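You operate a simulated robot arm through the tools that you are given. There is no shell and no other tool. Be economical: measure what you need, move in short steps, check, and stop when the job is done.

You run a simulated robot arm. Do the job below in one go: nothing can be reset, and whatever is moved stays where it is left.

## Task
Open the cover drawer.

Only the result counts: the job must be done as asked and must still hold three seconds after the hand-in. Knocking over, shifting, dropping, spilling or breaking anything else fails it.

## Robot
A 6-joint arm with a two-finger parallel gripper, fixed in place. Base frame: the origin is at the foot of the arm, x ahead of it, y to its left, z up. Lengths are in m, angles in rad, forces in N, time in s.
Its first joint turns from -1.152 to 1.152 rad. Payload 2.9 kg.
The tool frame sits at the grasp point between the pads (the TCP): z along the fingers, y along the line on which they close. The tips reach 0.03 m beyond it. Largest opening 0.11 m; finger width 0.02, thickness 0.01; the body of the gripper, 0.048 by 0.112 m, starts 0.055 m behind the TCP.
Orientation is told as [roll, pitch, yaw] about the base's x, y, z axes, in that order, counted from this pose: with the fingers straight down and closing along the base's y, the tool's x points along the base's -x, its y along +y and its z along -z.

## Interface
- The arm moves only by the tool step_arm. Its argument "steps" is one flat list of numbers, 6 for each row, row after row: the shift along the tool's x, y, z in units of 50 mm (1.0 is 50 mm), then the turn, a rotation vector about the tool's x, y, z in units of 8 degrees (1.0 is 8 degrees). In form: [tx, ty, tz, wx, wy, wz, tx, ty, tz, wx, wy, wz, ...]. A call has 1 to 10 rows; each row shifts and turns the commanded pose from where the row before left it, along the tool's axes as they then stand. "fingers" is the opening, from 0 (shut) to 1 (fully open), set as the call begins (left out, the last holds). A call with a number of a shift or a turn outside -1 to 1 is refused whole. A row lasts 0.2 s, in which the tool goes at most 0.05 m and 0.15 rad; a call with a longer step from one row to the next is refused whole, and so is a gripper value outside its range. Where a pose cannot be reached the arm comes as near as it can. A force on the tool above 40 N (or 10 N above the force at the start of the call, whichever is more), or a blocked arm, ends the call early, and 0.2 s more pass. Each finger travels about 0.108 m/s and halts on what it meets, pressing with about 29 N; the grip force reading is that of the motor and also rises with nothing between the fingers. The clock runs only during rows and for 0.2 s after the last one: add rows that do not move to give the fingers time. It gives the time, the measured TCP pose, the force on the tool (base axes), the opening and the grip force at its end, in the units of the frame above (readings bear some noise).
- Cameras (640 x 400 px; columns grow to the right, rows downward): "scene" is fixed at [0.0832, 0.4598, 1.359]; the picture's right is [-0.56, -0.83, 0.00], its down [-0.65, 0.44, -0.62] and it looks along [0.51, -0.35, -0.78] (base axes); focal length 337 px, centre (320, 200). "wrist" rides on the gripper at [-0.036, 0, -0.057] in the tool frame; the picture's right is [0.00, -1.00, 0.00], its down [0.97, 0.00, -0.24] and it looks along [0.24, 0.00, 0.97] (tool axes); focal length 218 px, centre (320, 200).
- get_image(camera): a new picture of that camera. It takes no simulated time.
- measure_at(camera, pixels): there is no depth. For up to 12 entries [column, row, z] of the newest picture of that camera ("zoom" is the newest enlarged one), the place [x, y] in the base frame at which the ray of that pixel passes the height z, good to about 0.002 m. It takes no simulated time.
- enlarge(camera, box): a new picture of the part [left, top, right, bottom] of that camera's present view, enlarged. It takes no simulated time.
- close_job(): hands the job in; it is judged then, once.

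Work in short steps. Measure before you move; look again where a grasp or a placing could have gone wrong, and mend it. You have 60 turns and 20 pictures in all, those below and enlarged ones among them. Open the gripper and draw the arm clear of the work before you hand the job in, unless the task says otherwise; then end with one line.

The tools are called after "Emit:" as name(argument=value, ...) on one line, values as JSON. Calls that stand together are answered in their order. step_arm: Moves the arm, as the interface text tells. Its arguments: {"type":"object","properties":{"steps":{"type":"array"},"fingers":{"type":"number"}},"required":["steps"]} The other tools are called the same way: get_image (camera) takes a picture; measure_at (camera, pixels) gives the place at which the rays of pixels pass given heights; enlarge (camera, box) takes an enlarged picture of a part of a camera's view; close_job () hands the job in.

At the start:

```text
clock: 0.0
eef_pos: [0.4298, -0.0149, 0.861]
tcp_rot: [0.001, 0.0, 0.001]
force: [0.2, 0.2, -0.6]
grip_width: 0.1099
grip_force: 0.2
```

scene: 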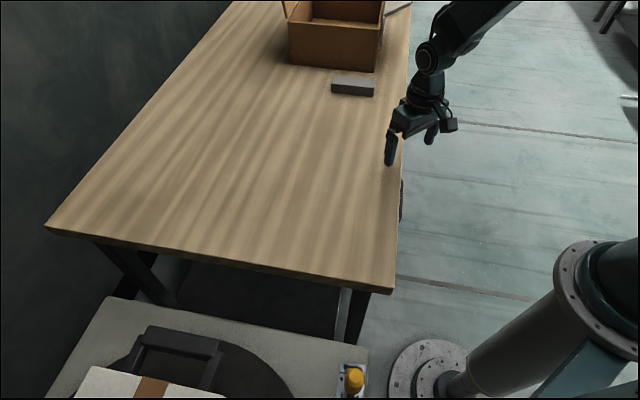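
wrist: 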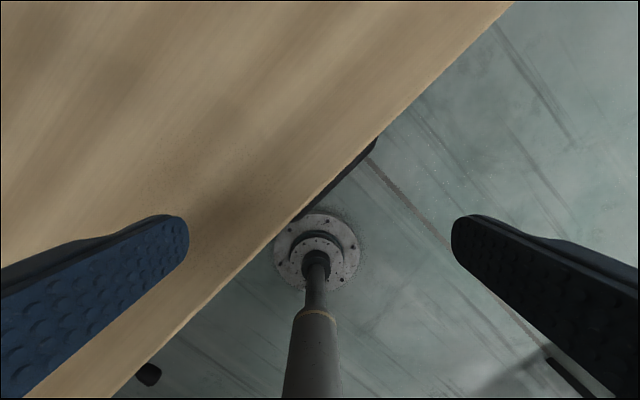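

The scene shows a table whose right edge has something dark below it at about (401,200), and a box at (335,35). I enlarge both areas to find the drawer.

Emit:
enlarge(camera="scene", box=[340, 130, 460, 300])

Emit:
enlarge(camera="scene", box=[260, 0, 440, 110])

```text
2.35 times, centred on (400, 215) of scene
```

zoom: 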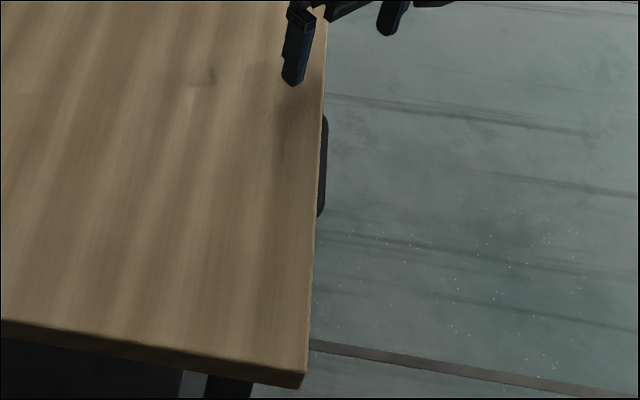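

```text
3.56 times, centred on (350, 55) of scene
```

zoom: 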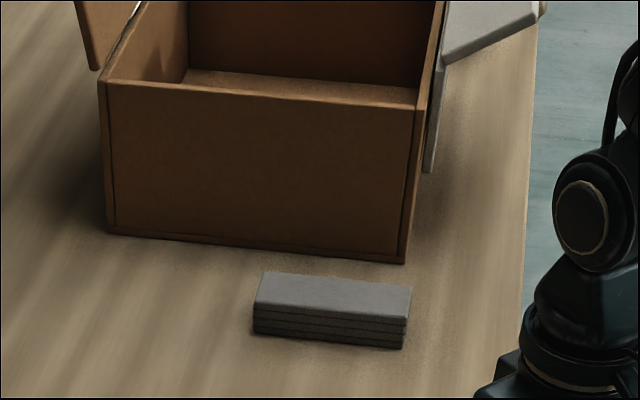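

A dark bar sticks out below the table's edge at about scene (401,195) and wrist (340,180), likely a drawer handle. I measure it and the edge.

Emit:
measure_at(camera="scene", pixels=[[410, 60, 0.61], [402, 160, 0.61], [397, 270, 0.61], [402, 179, 0.55], [400, 221, 0.55], [402, 179, 0.5], [400, 221, 0.5]])

Emit:
measure_at(camera="wrist", pixels=[[510, 2, 0.61], [290, 222, 0.61], [112, 398, 0.61], [376, 140, 0.55], [376, 140, 0.5], [295, 220, 0.55], [295, 220, 0.5], [370, 152, 0.55], [370, 152, 0.5]])

Emit:
enlarge(camera="wrist", box=[240, 100, 440, 260])

```text
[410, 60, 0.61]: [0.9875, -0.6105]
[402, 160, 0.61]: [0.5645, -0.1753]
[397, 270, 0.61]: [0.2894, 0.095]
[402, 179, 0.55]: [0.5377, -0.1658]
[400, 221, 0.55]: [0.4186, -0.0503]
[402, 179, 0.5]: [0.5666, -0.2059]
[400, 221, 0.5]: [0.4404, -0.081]
```

```text
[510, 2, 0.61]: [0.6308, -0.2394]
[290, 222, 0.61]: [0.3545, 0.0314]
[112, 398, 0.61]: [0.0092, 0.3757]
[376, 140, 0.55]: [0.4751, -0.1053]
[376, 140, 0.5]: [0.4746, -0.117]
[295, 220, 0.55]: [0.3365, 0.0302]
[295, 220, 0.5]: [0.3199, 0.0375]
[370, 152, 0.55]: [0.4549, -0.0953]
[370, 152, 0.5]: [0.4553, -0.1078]
```

```text
2.50 times, centred on (340, 180) of wrist
```

zoom: 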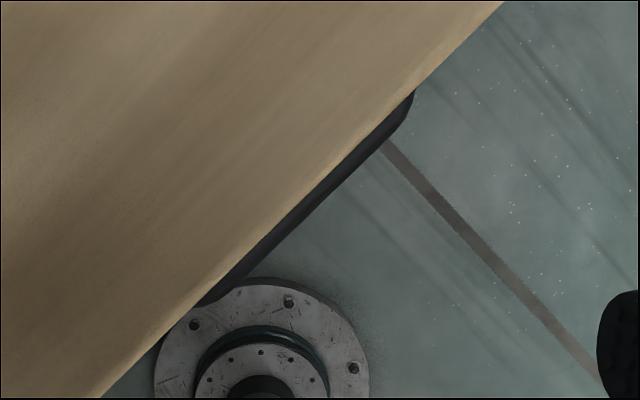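

The edge runs along x+y≈0.385, with the outward normal (-1,-1)/√2 and the handle under it near (0.40,-0.03). I yaw the tool by 45° so that its x points outward from this face.

Emit:
step_arm(steps=[0, 0, 0, 0, 0, -0.9375, 0, 0, 0, 0, 0, -0.9375, 0, 0, 0, 0, 0, -0.9375, 0, 0, 0, 0, 0, -0.9375, 0, 0, 0, 0, 0, -0.9375, 0, 0, 0, 0, 0, -0.9375], fingers=0.5)

Emit:
measure_at(camera="scene", pixels=[[393, 293, 0.61], [393, 293, 0.66], [402, 179, 0.6], [400, 221, 0.6], [402, 179, 0.65], [400, 221, 0.65]])

```text
clock: 1.4
eef_pos: [0.4289, -0.0144, 0.8613]
tcp_rot: [0.001, 0.0, 0.787]
force: [-1.3, -0.2, -0.2]
grip_width: 0.0551
grip_force: 0.1
```

```text
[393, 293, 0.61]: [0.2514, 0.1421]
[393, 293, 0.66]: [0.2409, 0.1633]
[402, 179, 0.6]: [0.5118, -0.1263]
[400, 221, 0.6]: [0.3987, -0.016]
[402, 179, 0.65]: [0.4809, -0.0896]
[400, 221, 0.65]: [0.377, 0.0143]
```

Yaw is done. Next I move 0.15 m outward along tool x and tilt 45° so the wrist camera looks at the drawer face.

Emit:
step_arm(steps=[0.75, 0, 0, 0, 0, 0, 0.75, 0, 0, 0, 0, 0, 0.75, 0, 0, 0, 0, 0, 0.75, 0, 0, 0, 0, 0, 0, 0, 0, 0, -0.9375, 0, 0, 0, 0, 0, -0.9375, 0, 0, 0, 0, 0, -0.9375, 0, 0, 0, 0, 0, -0.9375, 0, 0, 0, 0, 0, -0.9375, 0, 0, 0, 0, 0, -0.9375, 0])

Emit:
get_image(camera="wrist")

```text
clock: 3.6
eef_pos: [0.3225, -0.122, 0.8615]
tcp_rot: [-0.001, -0.789, 0.786]
force: [0.6, 0.8, 0.1]
grip_width: 0.0549
grip_force: 0.1
```

```text
14 pictures are left
```

wrist: 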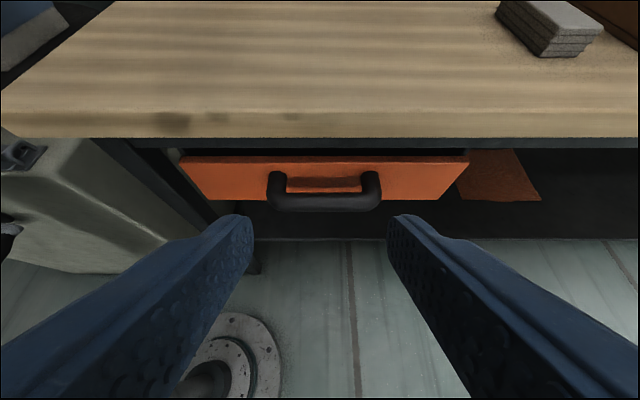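

The view shows an orange drawer front with a black D-shaped handle at (325,190), and an orange piece at (500,175). I enlarge it.

Emit:
enlarge(camera="wrist", box=[160, 110, 560, 260])

Emit:
measure_at(camera="wrist", pixels=[[270, 205, 0.5], [380, 205, 0.5], [270, 205, 0.53], [380, 205, 0.53], [325, 205, 0.5], [325, 205, 0.53], [325, 205, 0.56], [325, 136, 0.57], [325, 136, 0.59]])

```text
1.60 times, centred on (360, 185) of wrist
```

zoom: 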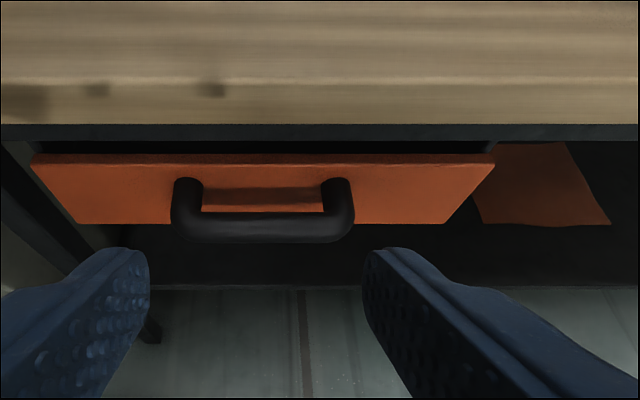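

```text
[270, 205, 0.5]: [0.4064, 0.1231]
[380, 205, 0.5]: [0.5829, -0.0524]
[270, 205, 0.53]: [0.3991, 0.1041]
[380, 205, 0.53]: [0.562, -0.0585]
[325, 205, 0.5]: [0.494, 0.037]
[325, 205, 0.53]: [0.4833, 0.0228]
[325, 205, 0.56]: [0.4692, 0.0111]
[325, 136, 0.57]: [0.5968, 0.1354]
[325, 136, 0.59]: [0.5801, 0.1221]
```

Triangulating this view against the earlier ones puts the table edge near z≈0.77 and the handle bar near z≈0.69. Along the edge the bar is centred at s=(x-y)/√2≈0.32, and its inward distance (x+y)/√2≈0.26. I tilt 15° more and move to a standoff to look again from lower down.

Emit:
step_arm(steps=[0, 0, 0, 0, -0.9375, 0, 0, 0, 0, 0, -0.9375, 0, 0.6, -0.04, 0.3, 0, 0, 0, 0.6, -0.04, 0.3, 0, 0, 0, 0.6, -0.04, 0.3, 0, 0, 0])

Emit:
get_image(camera="wrist")

```text
clock: 4.8
eef_pos: [0.3233, -0.1266, 0.7582]
tcp_rot: [0.0, -1.048, 0.786]
force: [0.0, 0.6, 0.3]
grip_width: 0.0551
grip_force: 0.0
```

```text
12 pictures are left
```

wrist: 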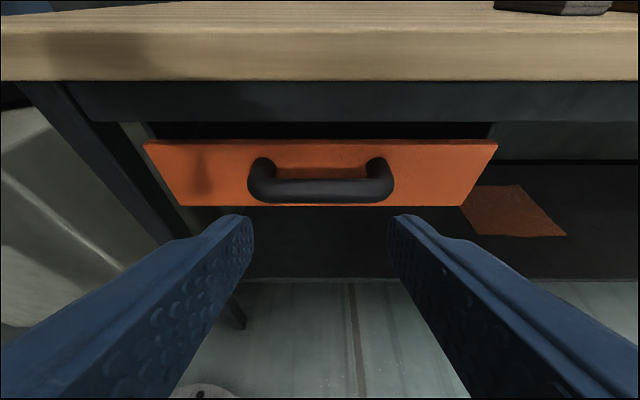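

With the second view I get the bar at d≈0.274, z≈0.672, s≈0.319 (ends at cols 248–394) and the drawer front at d≈0.314. I level the tool and lower it to bar height, still about 0.11 m clear.

Emit:
step_arm(steps=[0, 0, 0, 0, -0.9375, 0, 0, 0, 0, 0, -0.9375, 0, 0, 0, 0, 0, -0.9375, 0, 0, 0, 0, 0, -0.9375, 0, 0.86, 0, 0.2, 0, 0, 0, 0.86, 0, 0.2, 0, 0, 0, 0, 0, 0, 0, 0, 0], fingers=0.6)

Emit:
get_image(camera="wrist")

```text
clock: 6.4
eef_pos: [0.3284, -0.0945, 0.679]
tcp_rot: [0.016, -1.564, 0.769]
force: [0.4, 0.3, 0.6]
grip_width: 0.0659
grip_force: 0.1
out of reach, approached as far as the arm can: row 2, 3, 4, 5, 6
```

```text
11 pictures are left
```

wrist: 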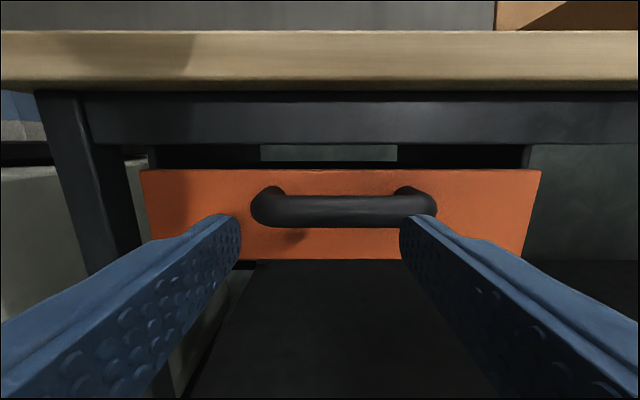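

The level pose is beyond the arm's reach, so pulling needs a steeper tool. Combining this view with the others refines the bar to d≈0.282, z≈0.664 and the drawer front to d≈0.33, which leaves room for a finger behind the bar. I tilt back to 45°.

Emit:
step_arm(steps=[0, 0, 0, 0, 0.9375, 0, 0, 0, 0, 0, 0.9375, 0, 0, 0, 0, 0, 0.9375, 0, 0, 0, 0, 0, 0.9375, 0, 0, 0, 0, 0, 0.9375, 0, 0, 0, 0, 0, 0.9375, 0, 0, 0, 0, 0, 0, 0])

```text
clock: 8.0
eef_pos: [0.3292, -0.0971, 0.6787]
tcp_rot: [0.001, -0.784, 0.784]
force: [-0.6, 0.4, 0.5]
grip_width: 0.0661
grip_force: 0.0
```

The 45° pose is reached at d=0.164, s=0.301, z=0.679. I roll 90° about the finger axis so the fingers close above and below the bar.

Emit:
step_arm(steps=[0, 0, 0, 0, 0, 0.9375, 0, 0, 0, 0, 0, 0.9375, 0, 0, 0, 0, 0, 0.9375, 0, 0, 0, 0, 0, 0.9375, 0, 0, 0, 0, 0, 0.9375, 0, 0, 0, 0, 0, 0.9375, 0, 0, 0, 0, 0, 0.9375, 0, 0, 0, 0, 0, 0.9375, 0, 0, 0, 0, 0, 0.9375, 0, 0, 0, 0, 0, 0.9375])

Emit:
step_arm(steps=[0, 0, 0, 0, 0, 0.9375, 0, 0, 0, 0, 0, 0.9375, 0, 0, 0, 0, 0, 0])

```text
clock: 10.2
eef_pos: [0.3293, -0.0962, 0.6782]
tcp_rot: [0.767, -0.181, -0.6]
force: [-0.1, -0.5, 0.0]
grip_width: 0.0661
grip_force: 0.0
```

```text
clock: 11.0
eef_pos: [0.3284, -0.0952, 0.6785]
tcp_rot: [0.786, 0.002, -0.786]
force: [-0.3, 0.3, 0.7]
grip_width: 0.0659
grip_force: 0.0
```

Roll is right. I move to a pre-grasp 6 cm back along the finger axis from the bar and take a look.

Emit:
step_arm(steps=[-0.3, 0.726, 0.245, 0, 0, 0, -0.3, 0.726, 0.245, 0, 0, 0, 0, 0, 0, 0, 0, 0])

Emit:
get_image(camera="wrist")

```text
clock: 11.8
eef_pos: [0.3998, -0.069, 0.7143]
tcp_rot: [0.786, 0.0, -0.784]
force: [0.0, 0.1, -0.3]
grip_width: 0.0658
grip_force: 0.1
```

```text
10 pictures are left
```

wrist: 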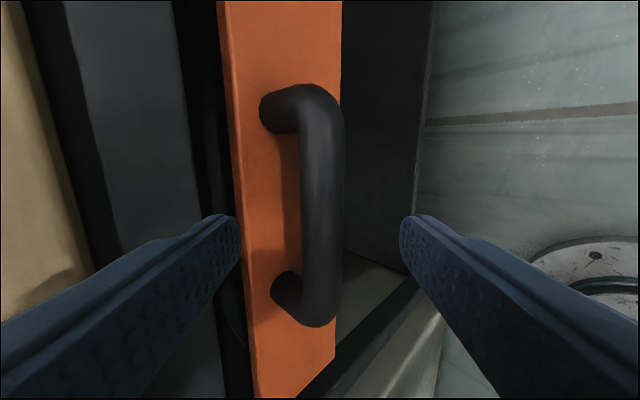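

The bar is at columns 302–343, centred on the finger axis, and the grip row (≈212) is near its middle. I narrow to about 0.044 m and advance 5.5 cm along the fingers in small steps.

Emit:
step_arm(steps=[0, 0, 0, 0, 0, 0, 0, 0, 0.3, 0, 0, 0, 0, 0, 0.3, 0, 0, 0, 0, 0, 0.25, 0, 0, 0, 0, 0, 0.25, 0, 0, 0], fingers=0.4)

Emit:
get_image(camera="wrist")

```text
clock: 13.0
eef_pos: [0.4263, -0.0418, 0.6751]
tcp_rot: [0.785, 0.0, -0.786]
force: [-0.5, 0.5, 0.0]
grip_width: 0.0438
grip_force: 0.1
```

```text
9 pictures are left
```

wrist: 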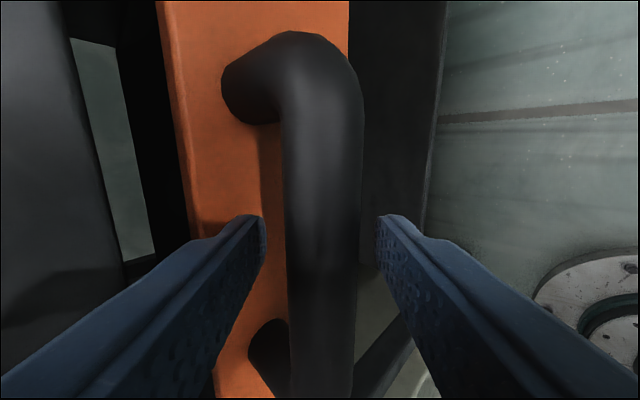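

The fingers straddle the bar (columns 287–361) without contact, with the TCP about 1 cm short of its centre. I close the gripper.

Emit:
step_arm(steps=[0, 0, 0, 0, 0, 0, 0, 0, 0, 0, 0, 0, 0, 0, 0, 0, 0, 0], fingers=0)

```text
clock: 13.8
eef_pos: [0.4262, -0.0411, 0.6752]
tcp_rot: [0.783, 0.0, -0.785]
force: [1.4, 0.0, -11.5]
grip_width: 0.0277
grip_force: 44.8
```

Gripped at 0.0277 m. I pull outward horizontally in small steps, equal parts of -y and -z in the tool frame.

Emit:
step_arm(steps=[0, -0.15, -0.15, 0, 0, 0, 0, -0.2, -0.2, 0, 0, 0, 0, -0.2, -0.2, 0, 0, 0])

```text
clock: 14.6
eef_pos: [0.3975, -0.0701, 0.6741]
tcp_rot: [0.783, 0.005, -0.783]
force: [-2.1, 12.8, -21.1]
grip_width: 0.0276
grip_force: 44.9
```

The drawer moves (4 cm out), with about 21 N vertical and 10 N sideways strain. I continue while easing the tool slightly down and along -s.

Emit:
step_arm(steps=[0.02, -0.32, -0.24, 0, 0, 0, 0.02, -0.3, -0.27, 0, 0, 0, 0, -0.28, -0.28, 0, 0, 0])

```text
clock: 15.4
eef_pos: [0.3588, -0.1094, 0.6736]
tcp_rot: [0.798, -0.001, -0.786]
force: [-7.9, -1.2, 6.5]
grip_width: 0.0276
grip_force: 44.8
stopped in row 3: the force on the tool passed its limit (the readings are from after the stop); the commanded pose is now the measured one
```

Out by about 9.5 cm when the force limit stopped the motion. I check with the scene camera whether the drawer is at its end stop.

Emit:
enlarge(camera="scene", box=[330, 120, 530, 245])

Emit:
step_arm(steps=[0, -0.15, -0.15, 0, 0, 0, 0, -0.15, -0.15, 0, 0, 0])

```text
3.20 times, centred on (430, 182) of scene
```

zoom: 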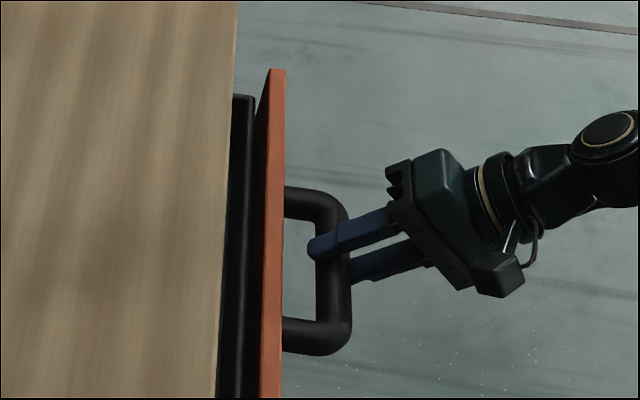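

```text
clock: 16.0
eef_pos: [0.3448, -0.1222, 0.6747]
tcp_rot: [0.797, -0.001, -0.786]
force: [1.6, 9.5, -3.8]
grip_width: 0.0277
grip_force: 45.3
```

It still slides, now about 11.5 cm out with low force. I keep pulling.

Emit:
step_arm(steps=[0, -0.16, -0.15, 0, 0, 0, 0, -0.16, -0.15, 0, 0, 0, 0, -0.15, -0.15, 0, 0, 0])

```text
clock: 16.8
eef_pos: [0.323, -0.1458, 0.6742]
tcp_rot: [0.802, 0.0, -0.784]
force: [-2.2, 11.5, 20.1]
grip_width: 0.0276
grip_force: 45.1
```

Out by about 14.7 cm. I continue with a slight upward bias to relieve the +20 N in z.

Emit:
step_arm(steps=[0.01, -0.13, -0.17, 0, 0, 0, 0.01, -0.14, -0.16, 0, 0, 0, 0, -0.15, -0.15, 0, 0, 0])

Emit:
get_image(camera="scene")

```text
clock: 17.6
eef_pos: [0.2986, -0.1697, 0.6753]
tcp_rot: [0.798, -0.004, -0.787]
force: [3.4, 7.2, 5.1]
grip_width: 0.0277
grip_force: 44.8
```

```text
7 pictures are left
```

scene: 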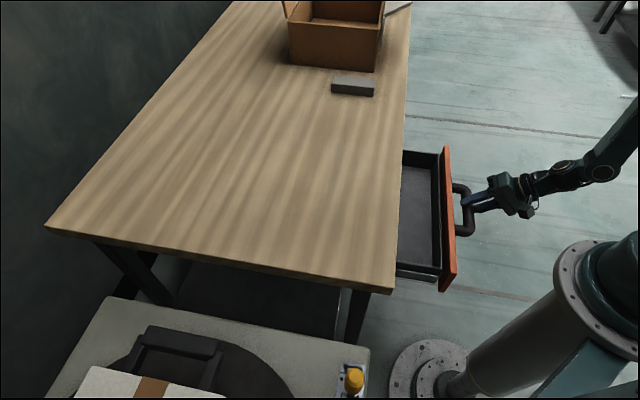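

The drawer stands about 18 cm open and still moves freely. I pull on toward its stop.

Emit:
step_arm(steps=[0, -0.15, -0.15, 0, 0, 0, 0, -0.15, -0.15, 0, 0, 0, 0, -0.15, -0.15, 0, 0, 0])

```text
clock: 18.4
eef_pos: [0.2885, -0.1812, 0.6742]
tcp_rot: [0.799, 0.007, -0.782]
force: [-13.4, 19.7, 12.2]
grip_width: 0.0281
grip_force: 45.2
out of reach, approached as far as the arm can: row 2, 3
```

The arm's reach at this tilt ends with the drawer about 19.6 cm open. I loosen the fingers slightly around the bar and make the tool steeper, so I can find out if it slides further.

Emit:
step_arm(steps=[0, 0, 0, 0, 0, 0, 0, 0.1, 0.1, 0, 0, 0, 0, 0, 0, 0.9375, 0, 0, 0, 0, 0, 0.9375, 0, 0, 0, 0, 0, 0.9375, 0, 0, 0, 0, 0, 0, 0, 0], fingers=0.45)

Emit:
get_image(camera="wrist")

```text
clock: 19.8
eef_pos: [0.2951, -0.1782, 0.6737]
tcp_rot: [0.403, 0.0, -0.788]
force: [0.5, -0.8, -0.7]
grip_width: 0.0495
grip_force: 0.1
```

```text
6 pictures are left
```

wrist: 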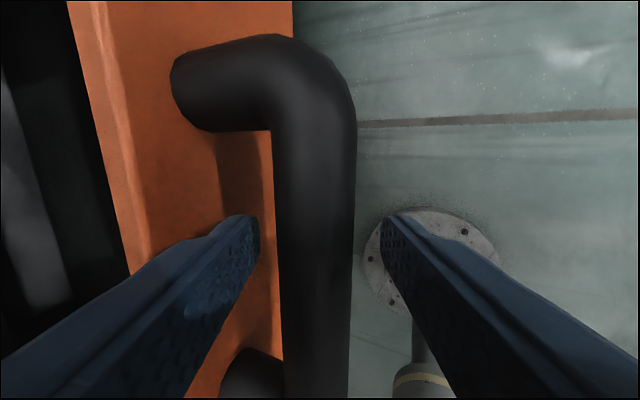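

Free of strain, with the tool now about 23° from vertical and the fingers still straddling the bar (columns 275–353). I close again and pull outward.

Emit:
step_arm(steps=[0, 0, 0, 0, 0, 0, 0, 0, 0, 0, 0, 0, 0, 0, 0, 0, 0, 0], fingers=0)

Emit:
step_arm(steps=[0, -0.18, -0.08, 0, 0, 0, 0, -0.18, -0.08, 0, 0, 0, 0, -0.18, -0.08, 0, 0, 0])

```text
clock: 20.6
eef_pos: [0.2945, -0.1778, 0.6753]
tcp_rot: [0.41, -0.002, -0.787]
force: [4.1, 5.8, 16.7]
grip_width: 0.0277
grip_force: 45.0
```

```text
clock: 21.4
eef_pos: [0.2746, -0.1984, 0.6755]
tcp_rot: [0.409, -0.003, -0.787]
force: [7.5, 2.0, 22.1]
grip_width: 0.0275
grip_force: 44.8
```

It followed to d=0.054 (another 2.9 cm), so the drawer is about 22 cm out. I continue, biasing slightly up for the +22 N.

Emit:
step_arm(steps=[0, -0.17, -0.11, 0, 0, 0, 0, -0.18, -0.1, 0, 0, 0, 0, -0.18, -0.08, 0, 0, 0])

Emit:
get_image(camera="scene")

```text
clock: 22.2
eef_pos: [0.2524, -0.2214, 0.6762]
tcp_rot: [0.403, 0.0, -0.789]
force: [6.0, -2.3, -32.4]
grip_width: 0.0281
grip_force: 44.6
```

```text
5 pictures are left
```

scene: 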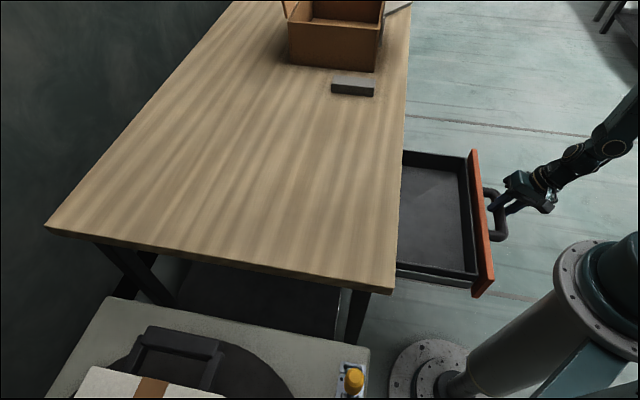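

About 25 cm open now. The front corner at (480,292) is well clear of the arm column at (548,300). I ease down and pull a little more to find the stop.

Emit:
step_arm(steps=[0, -0.19, -0.01, 0, 0, 0, 0, -0.19, -0.05, 0, 0, 0, 0, -0.18, -0.08, 0, 0, 0])

```text
clock: 23.0
eef_pos: [0.2315, -0.2399, 0.6742]
tcp_rot: [0.408, -0.003, -0.786]
force: [2.2, 5.3, 38.4]
grip_width: 0.0278
grip_force: 45.2
```

Still sliding at about 28 cm. One more short pull, with a slight lift to relieve the vertical strain.

Emit:
step_arm(steps=[0, -0.17, -0.1, 0, 0, 0, 0, -0.18, -0.08, 0, 0, 0, 0, -0.18, -0.08, 0, 0, 0])

Emit:
get_image(camera="scene")

```text
clock: 23.8
eef_pos: [0.2301, -0.2454, 0.6735]
tcp_rot: [0.406, 0.017, -0.784]
force: [-16.8, 25.1, 8.8]
grip_width: 0.0277
grip_force: 45.0
out of reach, approached as far as the arm can: row 1, 2, 3
```

```text
4 pictures are left
```

scene: 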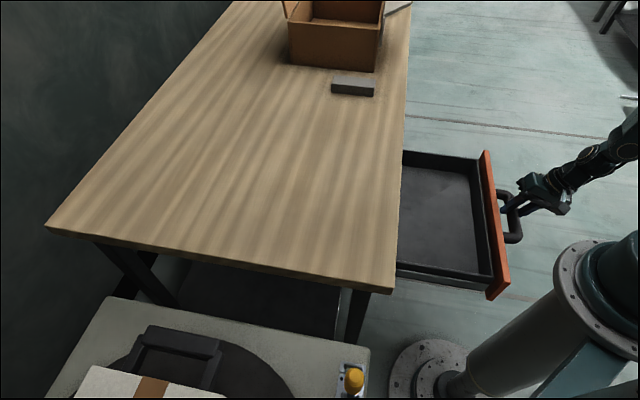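

The drawer is about 28 cm open, at the arm's limit. I open the fingers and lift straight up, clear of the handle.

Emit:
step_arm(steps=[0, 0, 0, 0, 0, 0, 0, 0.08, 0.03, 0, 0, 0, 0, 0, 0, 0, 0, 0], fingers=0.55)

Emit:
get_image(camera="wrist")

```text
clock: 24.6
eef_pos: [0.2369, -0.248, 0.6739]
tcp_rot: [0.403, -0.006, -0.789]
force: [-0.4, -5.2, 1.7]
grip_width: 0.0591
grip_force: 0.1
```

```text
3 pictures are left
```

wrist: 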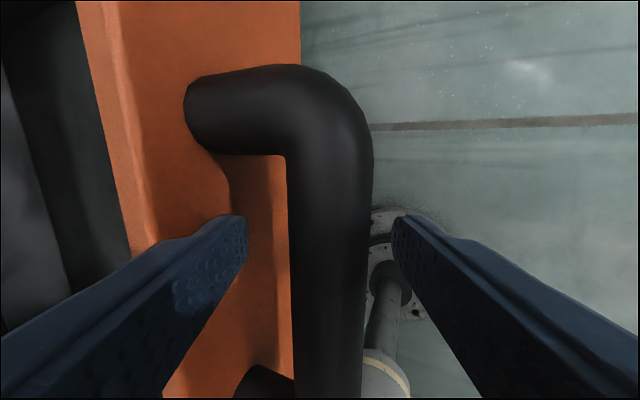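

Both fingers are clear of the bar (columns 290–372). I lift out nearly straight up in small steps.

Emit:
step_arm(steps=[0, 0.12, -0.38, 0, 0, 0, 0, 0.12, -0.38, 0, 0, 0, 0, 0.18, -0.575, 0, 0, 0, 0, 0.18, -0.575, 0, 0, 0, 0, 0.18, -0.575, 0, 0, 0, 0, 0.18, -0.575, 0, 0, 0])

Emit:
get_image(camera="scene")

```text
clock: 26.0
eef_pos: [0.2356, -0.2519, 0.8338]
tcp_rot: [0.402, 0.0, -0.786]
force: [0.1, -0.2, -0.4]
grip_width: 0.0604
grip_force: 0.1
out of reach, approached as far as the arm can: row 4, 5, 6
```

```text
2 pictures are left
```

scene: 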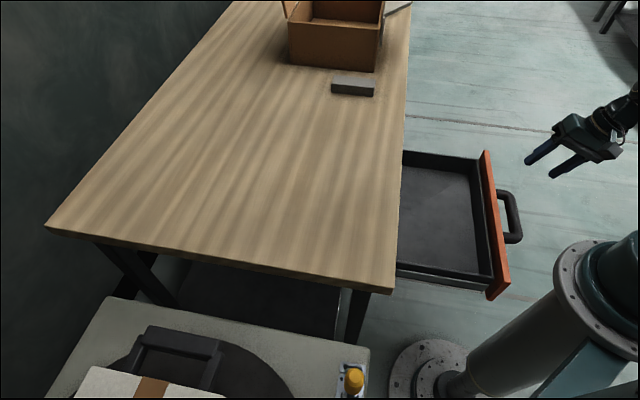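

The drawer stays fully drawn out, the gripper is open and about 15 cm above the handle, and nothing else has moved. I hand in.

Emit:
close_job()

```text
The job is handed in.
```

The drawer under the table edge is open by about 28 cm, as far as the arm could pull it. It stayed open after the gripper let go and moved clear, and nothing else in view has shifted. I took it to be the cover drawer because it was the only one I could see.
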